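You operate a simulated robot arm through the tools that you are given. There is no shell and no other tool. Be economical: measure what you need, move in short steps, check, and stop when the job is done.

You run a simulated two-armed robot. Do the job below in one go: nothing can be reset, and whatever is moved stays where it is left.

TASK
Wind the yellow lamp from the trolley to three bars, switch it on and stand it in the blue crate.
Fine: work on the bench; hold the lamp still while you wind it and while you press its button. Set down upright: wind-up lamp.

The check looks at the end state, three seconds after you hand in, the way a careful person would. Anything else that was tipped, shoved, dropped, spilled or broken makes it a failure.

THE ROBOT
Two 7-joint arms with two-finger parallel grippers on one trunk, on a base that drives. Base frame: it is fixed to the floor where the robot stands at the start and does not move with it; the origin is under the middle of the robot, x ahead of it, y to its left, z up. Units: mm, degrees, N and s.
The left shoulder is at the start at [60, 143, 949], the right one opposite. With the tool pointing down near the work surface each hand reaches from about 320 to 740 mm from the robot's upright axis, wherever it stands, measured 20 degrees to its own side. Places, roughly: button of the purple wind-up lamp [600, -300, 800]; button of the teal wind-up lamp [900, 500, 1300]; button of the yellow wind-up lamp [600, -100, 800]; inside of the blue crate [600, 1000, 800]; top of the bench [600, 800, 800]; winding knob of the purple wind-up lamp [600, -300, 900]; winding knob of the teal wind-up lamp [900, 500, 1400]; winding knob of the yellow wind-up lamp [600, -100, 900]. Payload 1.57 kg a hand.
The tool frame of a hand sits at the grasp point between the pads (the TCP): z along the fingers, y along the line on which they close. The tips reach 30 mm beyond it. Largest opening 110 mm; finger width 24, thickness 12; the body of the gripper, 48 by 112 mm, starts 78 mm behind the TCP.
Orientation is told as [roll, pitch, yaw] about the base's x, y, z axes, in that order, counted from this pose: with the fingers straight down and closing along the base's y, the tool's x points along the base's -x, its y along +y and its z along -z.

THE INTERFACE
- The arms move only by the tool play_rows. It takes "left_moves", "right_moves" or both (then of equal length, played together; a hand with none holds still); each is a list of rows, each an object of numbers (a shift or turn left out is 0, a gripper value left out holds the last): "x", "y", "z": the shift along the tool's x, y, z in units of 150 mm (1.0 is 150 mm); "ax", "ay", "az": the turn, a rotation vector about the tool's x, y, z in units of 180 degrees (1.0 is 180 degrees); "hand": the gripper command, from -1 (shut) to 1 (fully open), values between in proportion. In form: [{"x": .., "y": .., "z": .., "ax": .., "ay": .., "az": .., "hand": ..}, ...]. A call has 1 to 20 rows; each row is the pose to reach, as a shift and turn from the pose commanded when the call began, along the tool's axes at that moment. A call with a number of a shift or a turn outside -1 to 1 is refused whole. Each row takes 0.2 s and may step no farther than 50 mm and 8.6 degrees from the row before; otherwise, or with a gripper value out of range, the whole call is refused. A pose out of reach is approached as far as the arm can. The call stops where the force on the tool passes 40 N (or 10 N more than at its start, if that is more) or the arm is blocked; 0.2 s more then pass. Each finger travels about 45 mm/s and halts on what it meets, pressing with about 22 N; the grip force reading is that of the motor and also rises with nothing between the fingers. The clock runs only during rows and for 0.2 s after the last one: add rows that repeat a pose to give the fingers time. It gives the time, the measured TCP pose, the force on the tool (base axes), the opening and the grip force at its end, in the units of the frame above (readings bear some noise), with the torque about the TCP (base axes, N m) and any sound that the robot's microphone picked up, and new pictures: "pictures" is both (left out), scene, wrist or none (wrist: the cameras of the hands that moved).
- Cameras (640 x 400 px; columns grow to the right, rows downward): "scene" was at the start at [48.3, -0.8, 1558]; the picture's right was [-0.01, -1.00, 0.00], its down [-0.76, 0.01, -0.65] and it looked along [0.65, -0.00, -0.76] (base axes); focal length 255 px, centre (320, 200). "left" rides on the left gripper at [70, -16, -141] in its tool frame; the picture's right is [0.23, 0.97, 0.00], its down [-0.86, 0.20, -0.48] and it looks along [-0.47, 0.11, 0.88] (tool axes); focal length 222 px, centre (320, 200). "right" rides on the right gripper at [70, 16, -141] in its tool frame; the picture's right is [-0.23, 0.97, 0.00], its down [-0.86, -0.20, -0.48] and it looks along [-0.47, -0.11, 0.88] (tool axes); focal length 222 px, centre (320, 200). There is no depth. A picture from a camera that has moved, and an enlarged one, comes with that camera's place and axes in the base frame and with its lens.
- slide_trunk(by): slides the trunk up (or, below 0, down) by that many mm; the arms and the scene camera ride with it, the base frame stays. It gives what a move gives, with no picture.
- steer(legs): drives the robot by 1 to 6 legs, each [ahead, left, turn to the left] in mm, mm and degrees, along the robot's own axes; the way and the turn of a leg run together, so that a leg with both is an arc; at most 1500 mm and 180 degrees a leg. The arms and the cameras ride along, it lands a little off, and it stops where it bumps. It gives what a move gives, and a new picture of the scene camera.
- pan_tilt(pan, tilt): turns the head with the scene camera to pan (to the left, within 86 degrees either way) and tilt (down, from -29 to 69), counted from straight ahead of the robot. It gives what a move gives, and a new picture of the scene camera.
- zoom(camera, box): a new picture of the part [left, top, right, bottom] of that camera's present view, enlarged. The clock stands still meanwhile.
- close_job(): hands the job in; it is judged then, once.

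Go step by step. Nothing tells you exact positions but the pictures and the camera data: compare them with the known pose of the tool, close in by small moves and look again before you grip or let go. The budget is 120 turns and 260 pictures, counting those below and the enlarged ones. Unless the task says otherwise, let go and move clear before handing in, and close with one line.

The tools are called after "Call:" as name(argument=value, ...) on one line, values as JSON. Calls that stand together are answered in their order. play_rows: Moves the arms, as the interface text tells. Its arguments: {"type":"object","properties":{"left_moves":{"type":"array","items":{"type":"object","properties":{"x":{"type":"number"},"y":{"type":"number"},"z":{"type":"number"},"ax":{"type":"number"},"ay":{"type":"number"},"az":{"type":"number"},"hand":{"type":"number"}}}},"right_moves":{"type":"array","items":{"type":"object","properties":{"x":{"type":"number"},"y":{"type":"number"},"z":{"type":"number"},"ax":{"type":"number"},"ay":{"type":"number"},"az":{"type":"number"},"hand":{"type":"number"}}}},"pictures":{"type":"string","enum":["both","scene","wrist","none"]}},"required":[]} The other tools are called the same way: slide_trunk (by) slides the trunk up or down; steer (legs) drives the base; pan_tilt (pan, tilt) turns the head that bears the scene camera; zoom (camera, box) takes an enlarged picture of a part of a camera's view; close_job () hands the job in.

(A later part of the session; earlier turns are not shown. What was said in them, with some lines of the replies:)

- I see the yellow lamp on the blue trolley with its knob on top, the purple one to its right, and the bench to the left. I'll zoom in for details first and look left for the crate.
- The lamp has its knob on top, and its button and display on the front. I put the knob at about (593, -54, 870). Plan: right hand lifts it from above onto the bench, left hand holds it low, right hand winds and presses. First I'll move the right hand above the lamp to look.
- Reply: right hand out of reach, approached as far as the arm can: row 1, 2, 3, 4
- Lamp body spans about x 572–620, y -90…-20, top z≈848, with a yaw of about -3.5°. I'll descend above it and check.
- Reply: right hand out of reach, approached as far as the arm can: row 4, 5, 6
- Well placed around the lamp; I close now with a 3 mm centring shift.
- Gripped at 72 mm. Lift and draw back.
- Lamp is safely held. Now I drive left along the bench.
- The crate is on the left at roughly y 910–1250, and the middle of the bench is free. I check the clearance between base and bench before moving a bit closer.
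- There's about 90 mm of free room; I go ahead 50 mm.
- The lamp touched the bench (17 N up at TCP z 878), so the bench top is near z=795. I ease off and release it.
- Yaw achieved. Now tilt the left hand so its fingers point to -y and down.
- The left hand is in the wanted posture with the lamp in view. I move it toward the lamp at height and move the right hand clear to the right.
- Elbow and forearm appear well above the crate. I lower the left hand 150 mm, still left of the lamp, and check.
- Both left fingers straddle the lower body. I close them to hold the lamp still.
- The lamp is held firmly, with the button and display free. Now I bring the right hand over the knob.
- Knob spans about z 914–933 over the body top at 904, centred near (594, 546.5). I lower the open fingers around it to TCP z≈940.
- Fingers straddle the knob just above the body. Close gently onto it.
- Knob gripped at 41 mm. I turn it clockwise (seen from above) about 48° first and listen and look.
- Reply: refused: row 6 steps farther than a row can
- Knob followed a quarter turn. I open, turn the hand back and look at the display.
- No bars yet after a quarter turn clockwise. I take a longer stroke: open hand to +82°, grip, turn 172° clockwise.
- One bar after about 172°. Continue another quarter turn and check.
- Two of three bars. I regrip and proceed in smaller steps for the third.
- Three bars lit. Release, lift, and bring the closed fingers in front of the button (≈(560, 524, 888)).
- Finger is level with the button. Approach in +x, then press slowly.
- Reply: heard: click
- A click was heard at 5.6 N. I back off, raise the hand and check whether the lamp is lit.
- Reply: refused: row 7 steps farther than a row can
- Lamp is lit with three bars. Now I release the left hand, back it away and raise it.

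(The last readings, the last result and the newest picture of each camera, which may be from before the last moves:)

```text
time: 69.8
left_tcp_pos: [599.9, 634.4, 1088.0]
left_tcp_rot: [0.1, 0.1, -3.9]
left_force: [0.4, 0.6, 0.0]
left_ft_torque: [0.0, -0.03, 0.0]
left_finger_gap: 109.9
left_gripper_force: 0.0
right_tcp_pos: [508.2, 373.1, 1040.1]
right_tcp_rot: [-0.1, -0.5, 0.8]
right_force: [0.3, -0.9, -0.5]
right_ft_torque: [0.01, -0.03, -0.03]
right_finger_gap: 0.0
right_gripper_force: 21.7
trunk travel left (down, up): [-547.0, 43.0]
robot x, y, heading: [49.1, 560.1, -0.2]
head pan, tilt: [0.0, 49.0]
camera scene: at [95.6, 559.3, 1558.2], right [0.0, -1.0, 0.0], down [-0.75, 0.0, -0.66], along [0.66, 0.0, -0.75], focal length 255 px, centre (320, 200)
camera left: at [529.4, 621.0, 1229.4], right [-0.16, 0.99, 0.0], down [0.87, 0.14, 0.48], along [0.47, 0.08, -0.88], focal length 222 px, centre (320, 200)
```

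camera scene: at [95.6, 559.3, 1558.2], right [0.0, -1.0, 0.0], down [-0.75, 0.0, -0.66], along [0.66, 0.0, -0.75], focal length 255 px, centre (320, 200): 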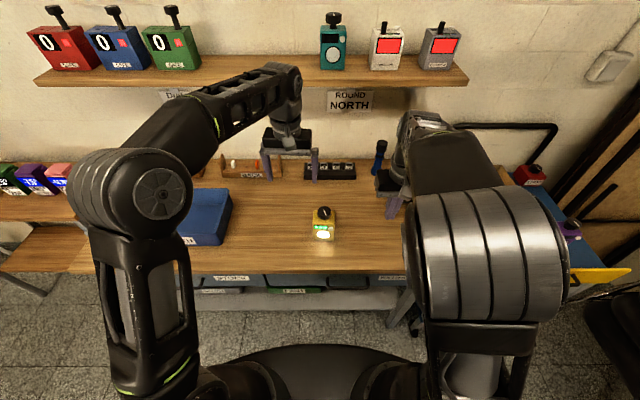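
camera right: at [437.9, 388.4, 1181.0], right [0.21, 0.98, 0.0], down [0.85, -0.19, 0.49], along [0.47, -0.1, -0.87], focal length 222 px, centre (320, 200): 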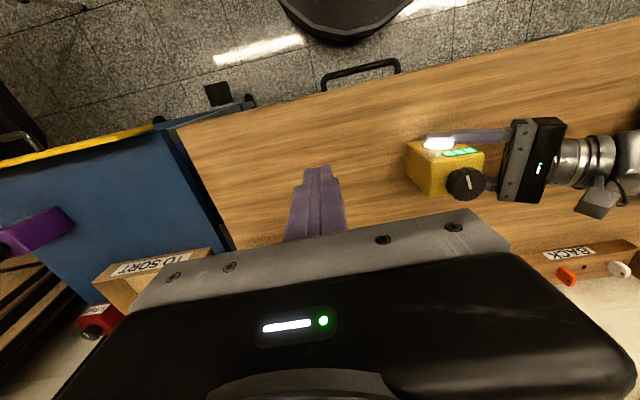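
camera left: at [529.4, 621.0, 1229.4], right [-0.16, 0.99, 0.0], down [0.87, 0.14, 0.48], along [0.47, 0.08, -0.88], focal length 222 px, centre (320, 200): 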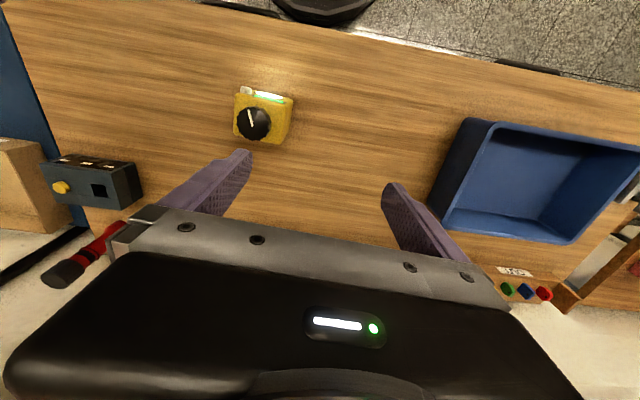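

Lamp stands lit at about (594, 546). The left hand, now pointing down, goes above it and descends.

Call:
play_rows(left_moves=[{"y": -0.2}, {"y": -0.4, "z": 0.1}, {"y": -0.55, "z": 0.25}, {"y": -0.585, "z": 0.45}, {"y": -0.585, "z": 0.65}, {"y": -0.585, "z": 0.75}], pictures="wrist")

```text
time: 71.2
left_tcp_pos: [595.2, 545.4, 973.8]
left_tcp_rot: [0.1, 0.0, -3.6]
left_force: [0.2, 0.8, 0.7]
left_ft_torque: [0.01, 0.02, 0.0]
left_finger_gap: 110.1
left_gripper_force: 0.0
right_tcp_pos: [508.7, 373.6, 1040.7]
right_tcp_rot: [-0.1, -0.4, 1.0]
right_force: [-0.1, 0.3, 1.1]
right_ft_torque: [-0.01, 0.01, 0.02]
right_finger_gap: 0.2
right_gripper_force: 21.4
trunk travel left (down, up): [-547.0, 43.0]
robot x, y, heading: [46.6, 561.5, -0.4]
head pan, tilt: [0.0, 49.0]
camera left: at [524.6, 532.8, 1114.7], right [-0.16, 0.99, 0.0], down [0.87, 0.14, 0.48], along [0.47, 0.08, -0.88], focal length 222 px, centre (320, 200)
```

left: 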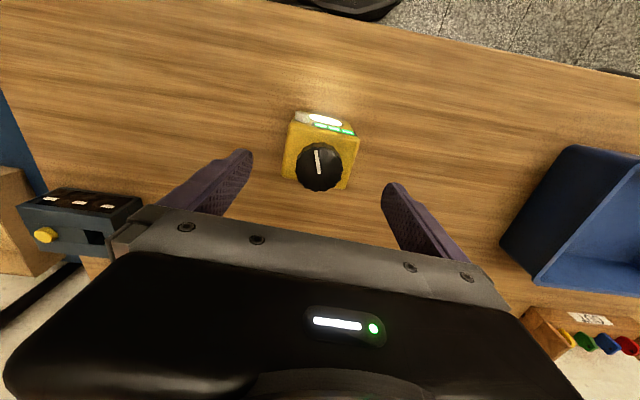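

Call:
play_rows(left_moves=[{"z": 0.15}, {"z": 0.3}, {"z": 0.45}, {"z": 0.57}, {"z": 0.62}, {"z": 0.62, "hand": -1}, {"z": 0.62}, {"z": 0.62}, {"z": 0.62}, {"z": 0.62}], pictures="wrist")

```text
time: 73.4
left_tcp_pos: [595.4, 546.6, 881.9]
left_tcp_rot: [0.0, 0.0, -3.6]
left_force: [-0.5, 0.5, 0.2]
left_ft_torque: [-0.03, -0.01, -0.01]
left_finger_gap: 71.6
left_gripper_force: 22.0
right_tcp_pos: [507.9, 373.9, 1041.2]
right_tcp_rot: [-0.1, -0.5, 0.9]
right_force: [-0.2, 0.2, -0.8]
right_ft_torque: [0.05, -0.01, -0.02]
right_finger_gap: 0.0
right_gripper_force: 21.5
trunk travel left (down, up): [-547.0, 43.0]
robot x, y, heading: [46.0, 565.5, -0.3]
head pan, tilt: [0.0, 49.0]
camera left: at [524.4, 532.3, 1022.5], right [-0.16, 0.99, 0.0], down [0.87, 0.14, 0.48], along [0.47, 0.08, -0.88], focal length 222 px, centre (320, 200)
```

left: 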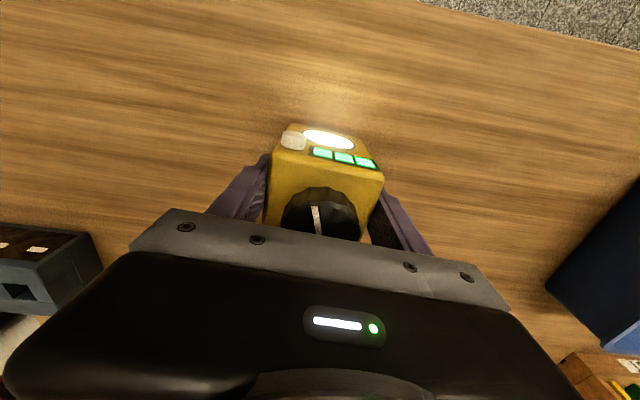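

Gripped. Lift straight up, then drive left.

Call:
play_rows(left_moves=[{"z": -0.05}, {"z": -0.2}, {"z": -0.4}, {"z": -0.6}, {"z": -0.8}, {"z": -1.0}], pictures="none")

Call:
steer(legs=[[0, 320, 0]])

```text
time: 74.8
left_tcp_pos: [595.1, 544.6, 1033.7]
left_tcp_rot: [0.1, 0.0, -3.7]
left_force: [0.4, 0.1, -1.1]
left_ft_torque: [0.03, -0.01, 0.02]
left_finger_gap: 71.4
left_gripper_force: 22.4
right_tcp_pos: [507.9, 373.5, 1041.4]
right_tcp_rot: [0.0, -0.5, 0.9]
right_force: [0.1, 0.5, 0.0]
right_ft_torque: [0.01, 0.01, -0.02]
right_finger_gap: 0.1
right_gripper_force: 20.6
trunk travel left (down, up): [-547.0, 43.0]
robot x, y, heading: [48.0, 556.1, -0.2]
head pan, tilt: [0.0, 49.0]
```

```text
time: 76.9
left_tcp_pos: [596.4, 866.3, 1033.0]
left_tcp_rot: [0.0, 0.0, -3.9]
left_force: [-0.2, 0.5, -1.2]
left_ft_torque: [0.0, -0.03, 0.02]
left_finger_gap: 71.5
left_gripper_force: 22.3
right_tcp_pos: [508.5, 696.2, 1040.9]
right_tcp_rot: [0.0, -0.6, 0.8]
right_force: [-0.6, 0.9, -0.4]
right_ft_torque: [0.0, -0.03, 0.02]
right_finger_gap: 0.1
right_gripper_force: 20.9
trunk travel left (down, up): [-547.0, 43.0]
robot x, y, heading: [49.2, 881.2, -0.2]
head pan, tilt: [0.0, 49.0]
camera scene: at [97.1, 882.1, 1558.2], right [-0.01, -1.0, 0.0], down [-0.75, 0.0, -0.66], along [0.66, 0.0, -0.75], focal length 255 px, centre (320, 200)
```

scene: 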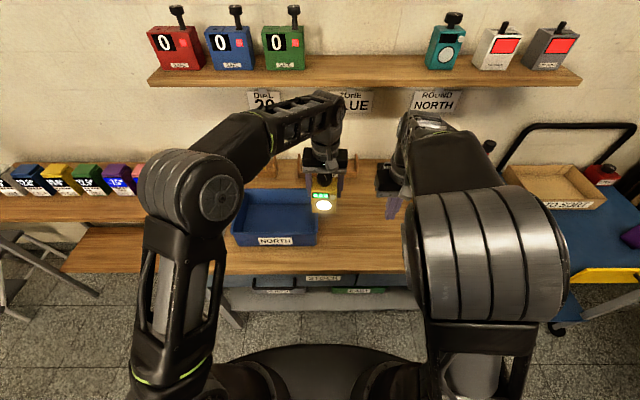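

Crate spans roughly x 548–735, y 892–1180, rim z≈890. I carry the lamp over its middle at height.

Call:
play_rows(left_moves=[{"x": -0.02, "y": 0.15}, {"x": -0.05, "y": 0.3}, {"x": -0.08, "y": 0.45}, {"x": -0.1, "y": 0.6}, {"x": -0.13, "y": 0.75}, {"x": -0.156, "y": 0.9}, {"x": -0.156, "y": 1.0}, {"x": -0.156, "y": 1.0}])

```text
time: 78.7
left_tcp_pos: [629.4, 1013.6, 1032.1]
left_tcp_rot: [0.0, 0.0, -4.0]
left_force: [0.3, -0.4, -1.2]
left_ft_torque: [-0.01, -0.01, 0.01]
left_finger_gap: 71.9
left_gripper_force: 21.7
right_tcp_pos: [508.5, 694.2, 1040.9]
right_tcp_rot: [0.0, -0.5, 0.8]
right_force: [0.2, 0.4, -0.5]
right_ft_torque: [0.01, -0.04, 0.0]
right_finger_gap: 0.0
right_gripper_force: 21.0
trunk travel left (down, up): [-547.0, 43.0]
robot x, y, heading: [48.3, 882.0, -0.2]
head pan, tilt: [0.0, 49.0]
camera scene: at [97.1, 880.8, 1558.2], right [-0.01, -1.0, 0.0], down [-0.75, 0.0, -0.66], along [0.66, 0.0, -0.75], focal length 255 px, centre (320, 200)
camera left: at [559.8, 1000.4, 1173.0], right [-0.16, 0.99, 0.0], down [0.87, 0.14, 0.48], along [0.47, 0.08, -0.88], focal length 222 px, centre (320, 200)
```

scene: 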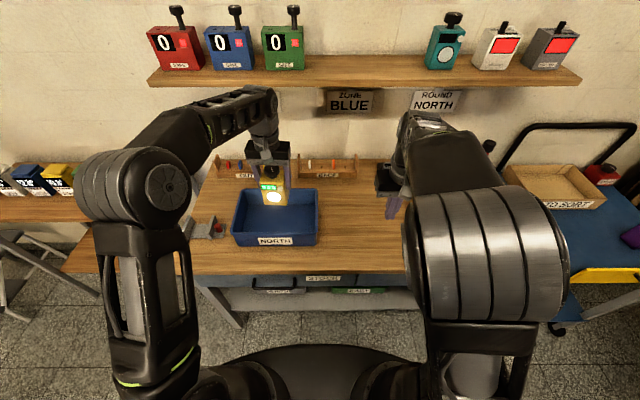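
left: 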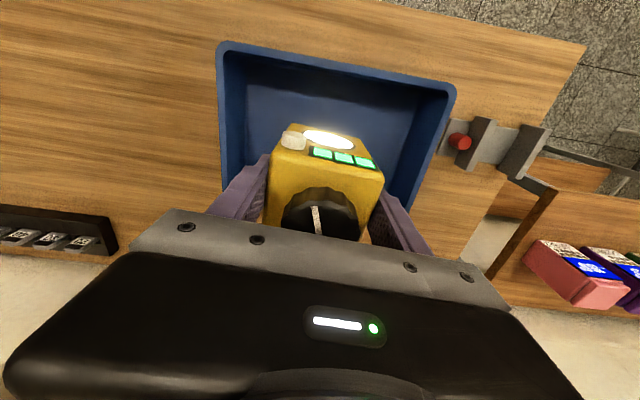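

Lamp is centred over the crate. Lower it in.

Call:
play_rows(left_moves=[{"z": 0.15}, {"z": 0.3}, {"z": 0.45}, {"z": 0.6}, {"z": 0.72}, {"z": 0.8}, {"z": 0.86}])

```text
time: 80.3
left_tcp_pos: [629.7, 1014.8, 904.5]
left_tcp_rot: [0.1, -0.1, -3.8]
left_force: [-0.1, 0.1, -1.7]
left_ft_torque: [0.03, 0.0, 0.03]
left_finger_gap: 71.4
left_gripper_force: 21.8
right_tcp_pos: [508.5, 694.0, 1039.9]
right_tcp_rot: [0.0, -0.4, 0.8]
right_force: [-0.4, 0.5, 0.2]
right_ft_torque: [0.0, -0.03, 0.0]
right_finger_gap: 0.2
right_gripper_force: 21.3
trunk travel left (down, up): [-547.0, 43.0]
robot x, y, heading: [51.9, 880.1, -0.2]
head pan, tilt: [0.0, 49.0]
camera scene: at [97.2, 881.1, 1558.2], right [-0.01, -1.0, 0.0], down [-0.75, 0.0, -0.66], along [0.66, 0.0, -0.75], focal length 255 px, centre (320, 200)
camera left: at [560.2, 1000.8, 1045.6], right [-0.16, 0.99, 0.0], down [0.87, 0.14, 0.48], along [0.47, 0.08, -0.88], focal length 222 px, centre (320, 200)
```

scene: 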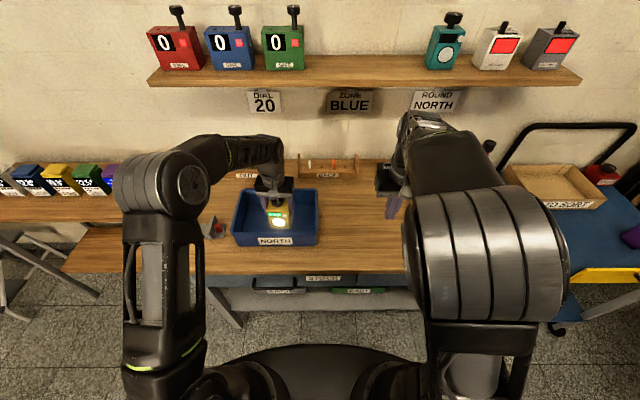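
left: 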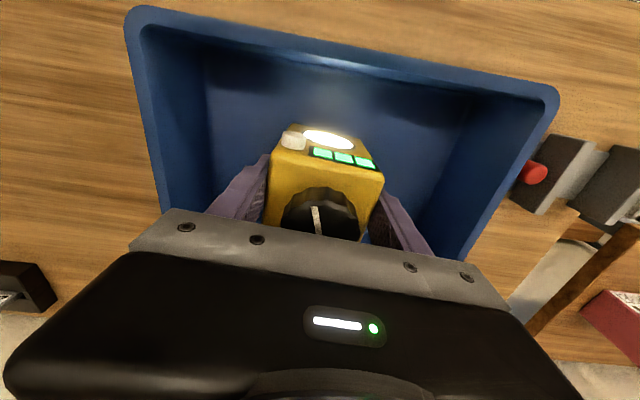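

Call:
play_rows(left_moves=[{"z": 0.03}, {"z": 0.05}, {"z": 0.07}, {"z": 0.085}, {"z": 0.1}], pictures="none")

```text
time: 81.5
left_tcp_pos: [630.7, 1014.6, 889.0]
left_tcp_rot: [0.0, 0.0, -3.9]
left_force: [-0.4, -0.9, -1.8]
left_ft_torque: [0.02, 0.02, -0.04]
left_finger_gap: 72.1
left_gripper_force: 22.3
right_tcp_pos: [509.2, 694.6, 1040.7]
right_tcp_rot: [-0.1, -0.5, 0.9]
right_force: [0.0, -0.3, 0.4]
right_ft_torque: [0.02, 0.02, 0.01]
right_finger_gap: 0.2
right_gripper_force: 21.2
trunk travel left (down, up): [-547.0, 43.0]
robot x, y, heading: [48.2, 882.9, -0.2]
head pan, tilt: [0.0, 49.0]
```

Call:
play_rows(left_moves=[{"z": 0.01}, {"z": 0.02}], pictures="none")

```text
time: 82.1
left_tcp_pos: [629.7, 1014.4, 885.7]
left_tcp_rot: [0.1, -0.1, -3.8]
left_force: [0.4, 0.2, -0.6]
left_ft_torque: [0.01, 0.03, 0.01]
left_finger_gap: 71.7
left_gripper_force: 22.2
right_tcp_pos: [507.8, 695.1, 1040.2]
right_tcp_rot: [0.0, -0.5, 0.7]
right_force: [0.8, -0.2, 0.6]
right_ft_torque: [0.03, 0.0, 0.03]
right_finger_gap: 0.0
right_gripper_force: 21.5
trunk travel left (down, up): [-547.0, 43.0]
robot x, y, heading: [48.8, 883.9, -0.3]
head pan, tilt: [0.0, 49.0]
```

Call:
play_rows(left_moves=[{"z": 0.006}, {"z": 0.012}], pictures="none")

```text
time: 82.7
left_tcp_pos: [631.6, 1014.6, 886.2]
left_tcp_rot: [0.0, -0.2, -3.9]
left_force: [0.4, 1.6, 8.4]
left_ft_torque: [0.05, 0.3, -0.01]
left_finger_gap: 71.8
left_gripper_force: 21.9
right_tcp_pos: [508.2, 694.1, 1041.2]
right_tcp_rot: [0.1, -0.6, 0.7]
right_force: [-0.9, 1.2, -0.6]
right_ft_torque: [-0.01, 0.01, -0.02]
right_finger_gap: 0.0
right_gripper_force: 21.1
trunk travel left (down, up): [-547.0, 43.0]
robot x, y, heading: [47.6, 881.3, -0.3]
head pan, tilt: [0.0, 49.0]
```

The lamp rests on the crate floor (8 N). I open and lift straight out.

Call:
play_rows(left_moves=[{"z": -0.01, "hand": 1}, {"z": -0.01}, {"z": -0.01}, {"z": -0.01}, {"z": -0.01}, {"z": -0.12}, {"z": -0.3}, {"z": -0.5}, {"z": -0.7}, {"z": -0.9}, {"z": -1.0}])

Call:
zoom(camera="scene", box=[210, 160, 350, 260])

```text
time: 85.1
left_tcp_pos: [630.4, 1015.2, 1034.5]
left_tcp_rot: [0.0, -0.1, -3.9]
left_force: [-0.9, -0.9, 1.0]
left_ft_torque: [0.01, 0.02, 0.02]
left_finger_gap: 109.8
left_gripper_force: 0.1
right_tcp_pos: [508.9, 694.4, 1041.0]
right_tcp_rot: [0.0, -0.5, 0.8]
right_force: [-0.2, -1.1, -0.6]
right_ft_torque: [-0.01, 0.01, 0.02]
right_finger_gap: 0.1
right_gripper_force: 20.8
trunk travel left (down, up): [-547.0, 43.0]
robot x, y, heading: [48.1, 884.8, -0.3]
head pan, tilt: [0.0, 49.0]
camera scene: at [96.8, 881.0, 1558.2], right [-0.01, -1.0, 0.0], down [-0.75, 0.0, -0.66], along [0.66, 0.0, -0.75], focal length 255 px, centre (320, 200)
camera left: at [558.9, 1001.9, 1175.1], right [-0.16, 0.99, 0.0], down [0.87, 0.14, 0.48], along [0.47, 0.08, -0.88], focal length 222 px, centre (320, 200)
```

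scene: 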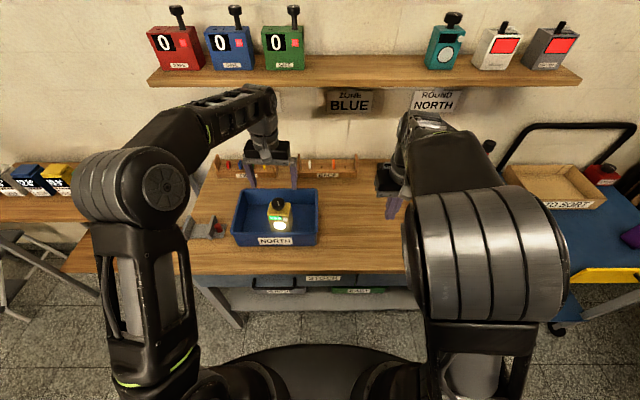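
left: 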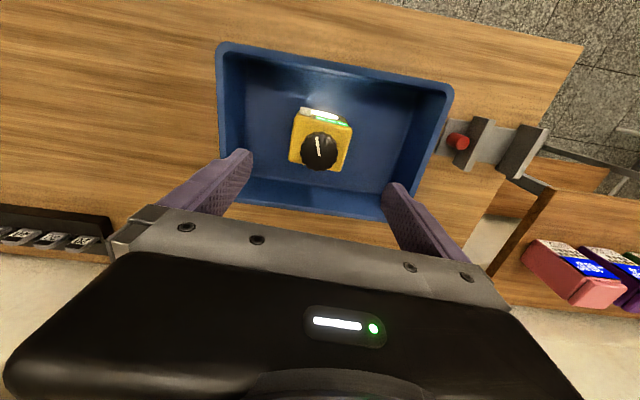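

```text
4.00 times, centred on (280, 210) of scene
camera zoom: at [96.8, 881.0, 1558.2], right [-0.01, -1.0, 0.0], down [-0.75, 0.0, -0.66], along [0.66, 0.0, -0.75], focal length 1020 px, centre (480, 160)
```

zoom: 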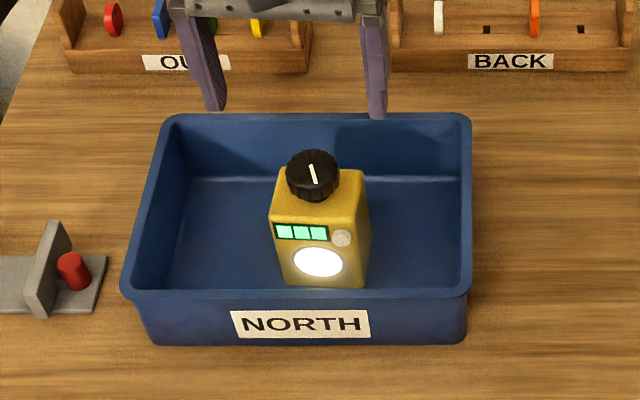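

The lamp stands upright in the blue crate, lit and showing three bars, and both hands are clear. I'm handing in now.

Call:
close_job()

```text
The job is handed in.
```

The yellow lamp is wound to three bars, switched on and standing upright in the blue crate. I saw nothing else moved or knocked over, and the job is handed in.
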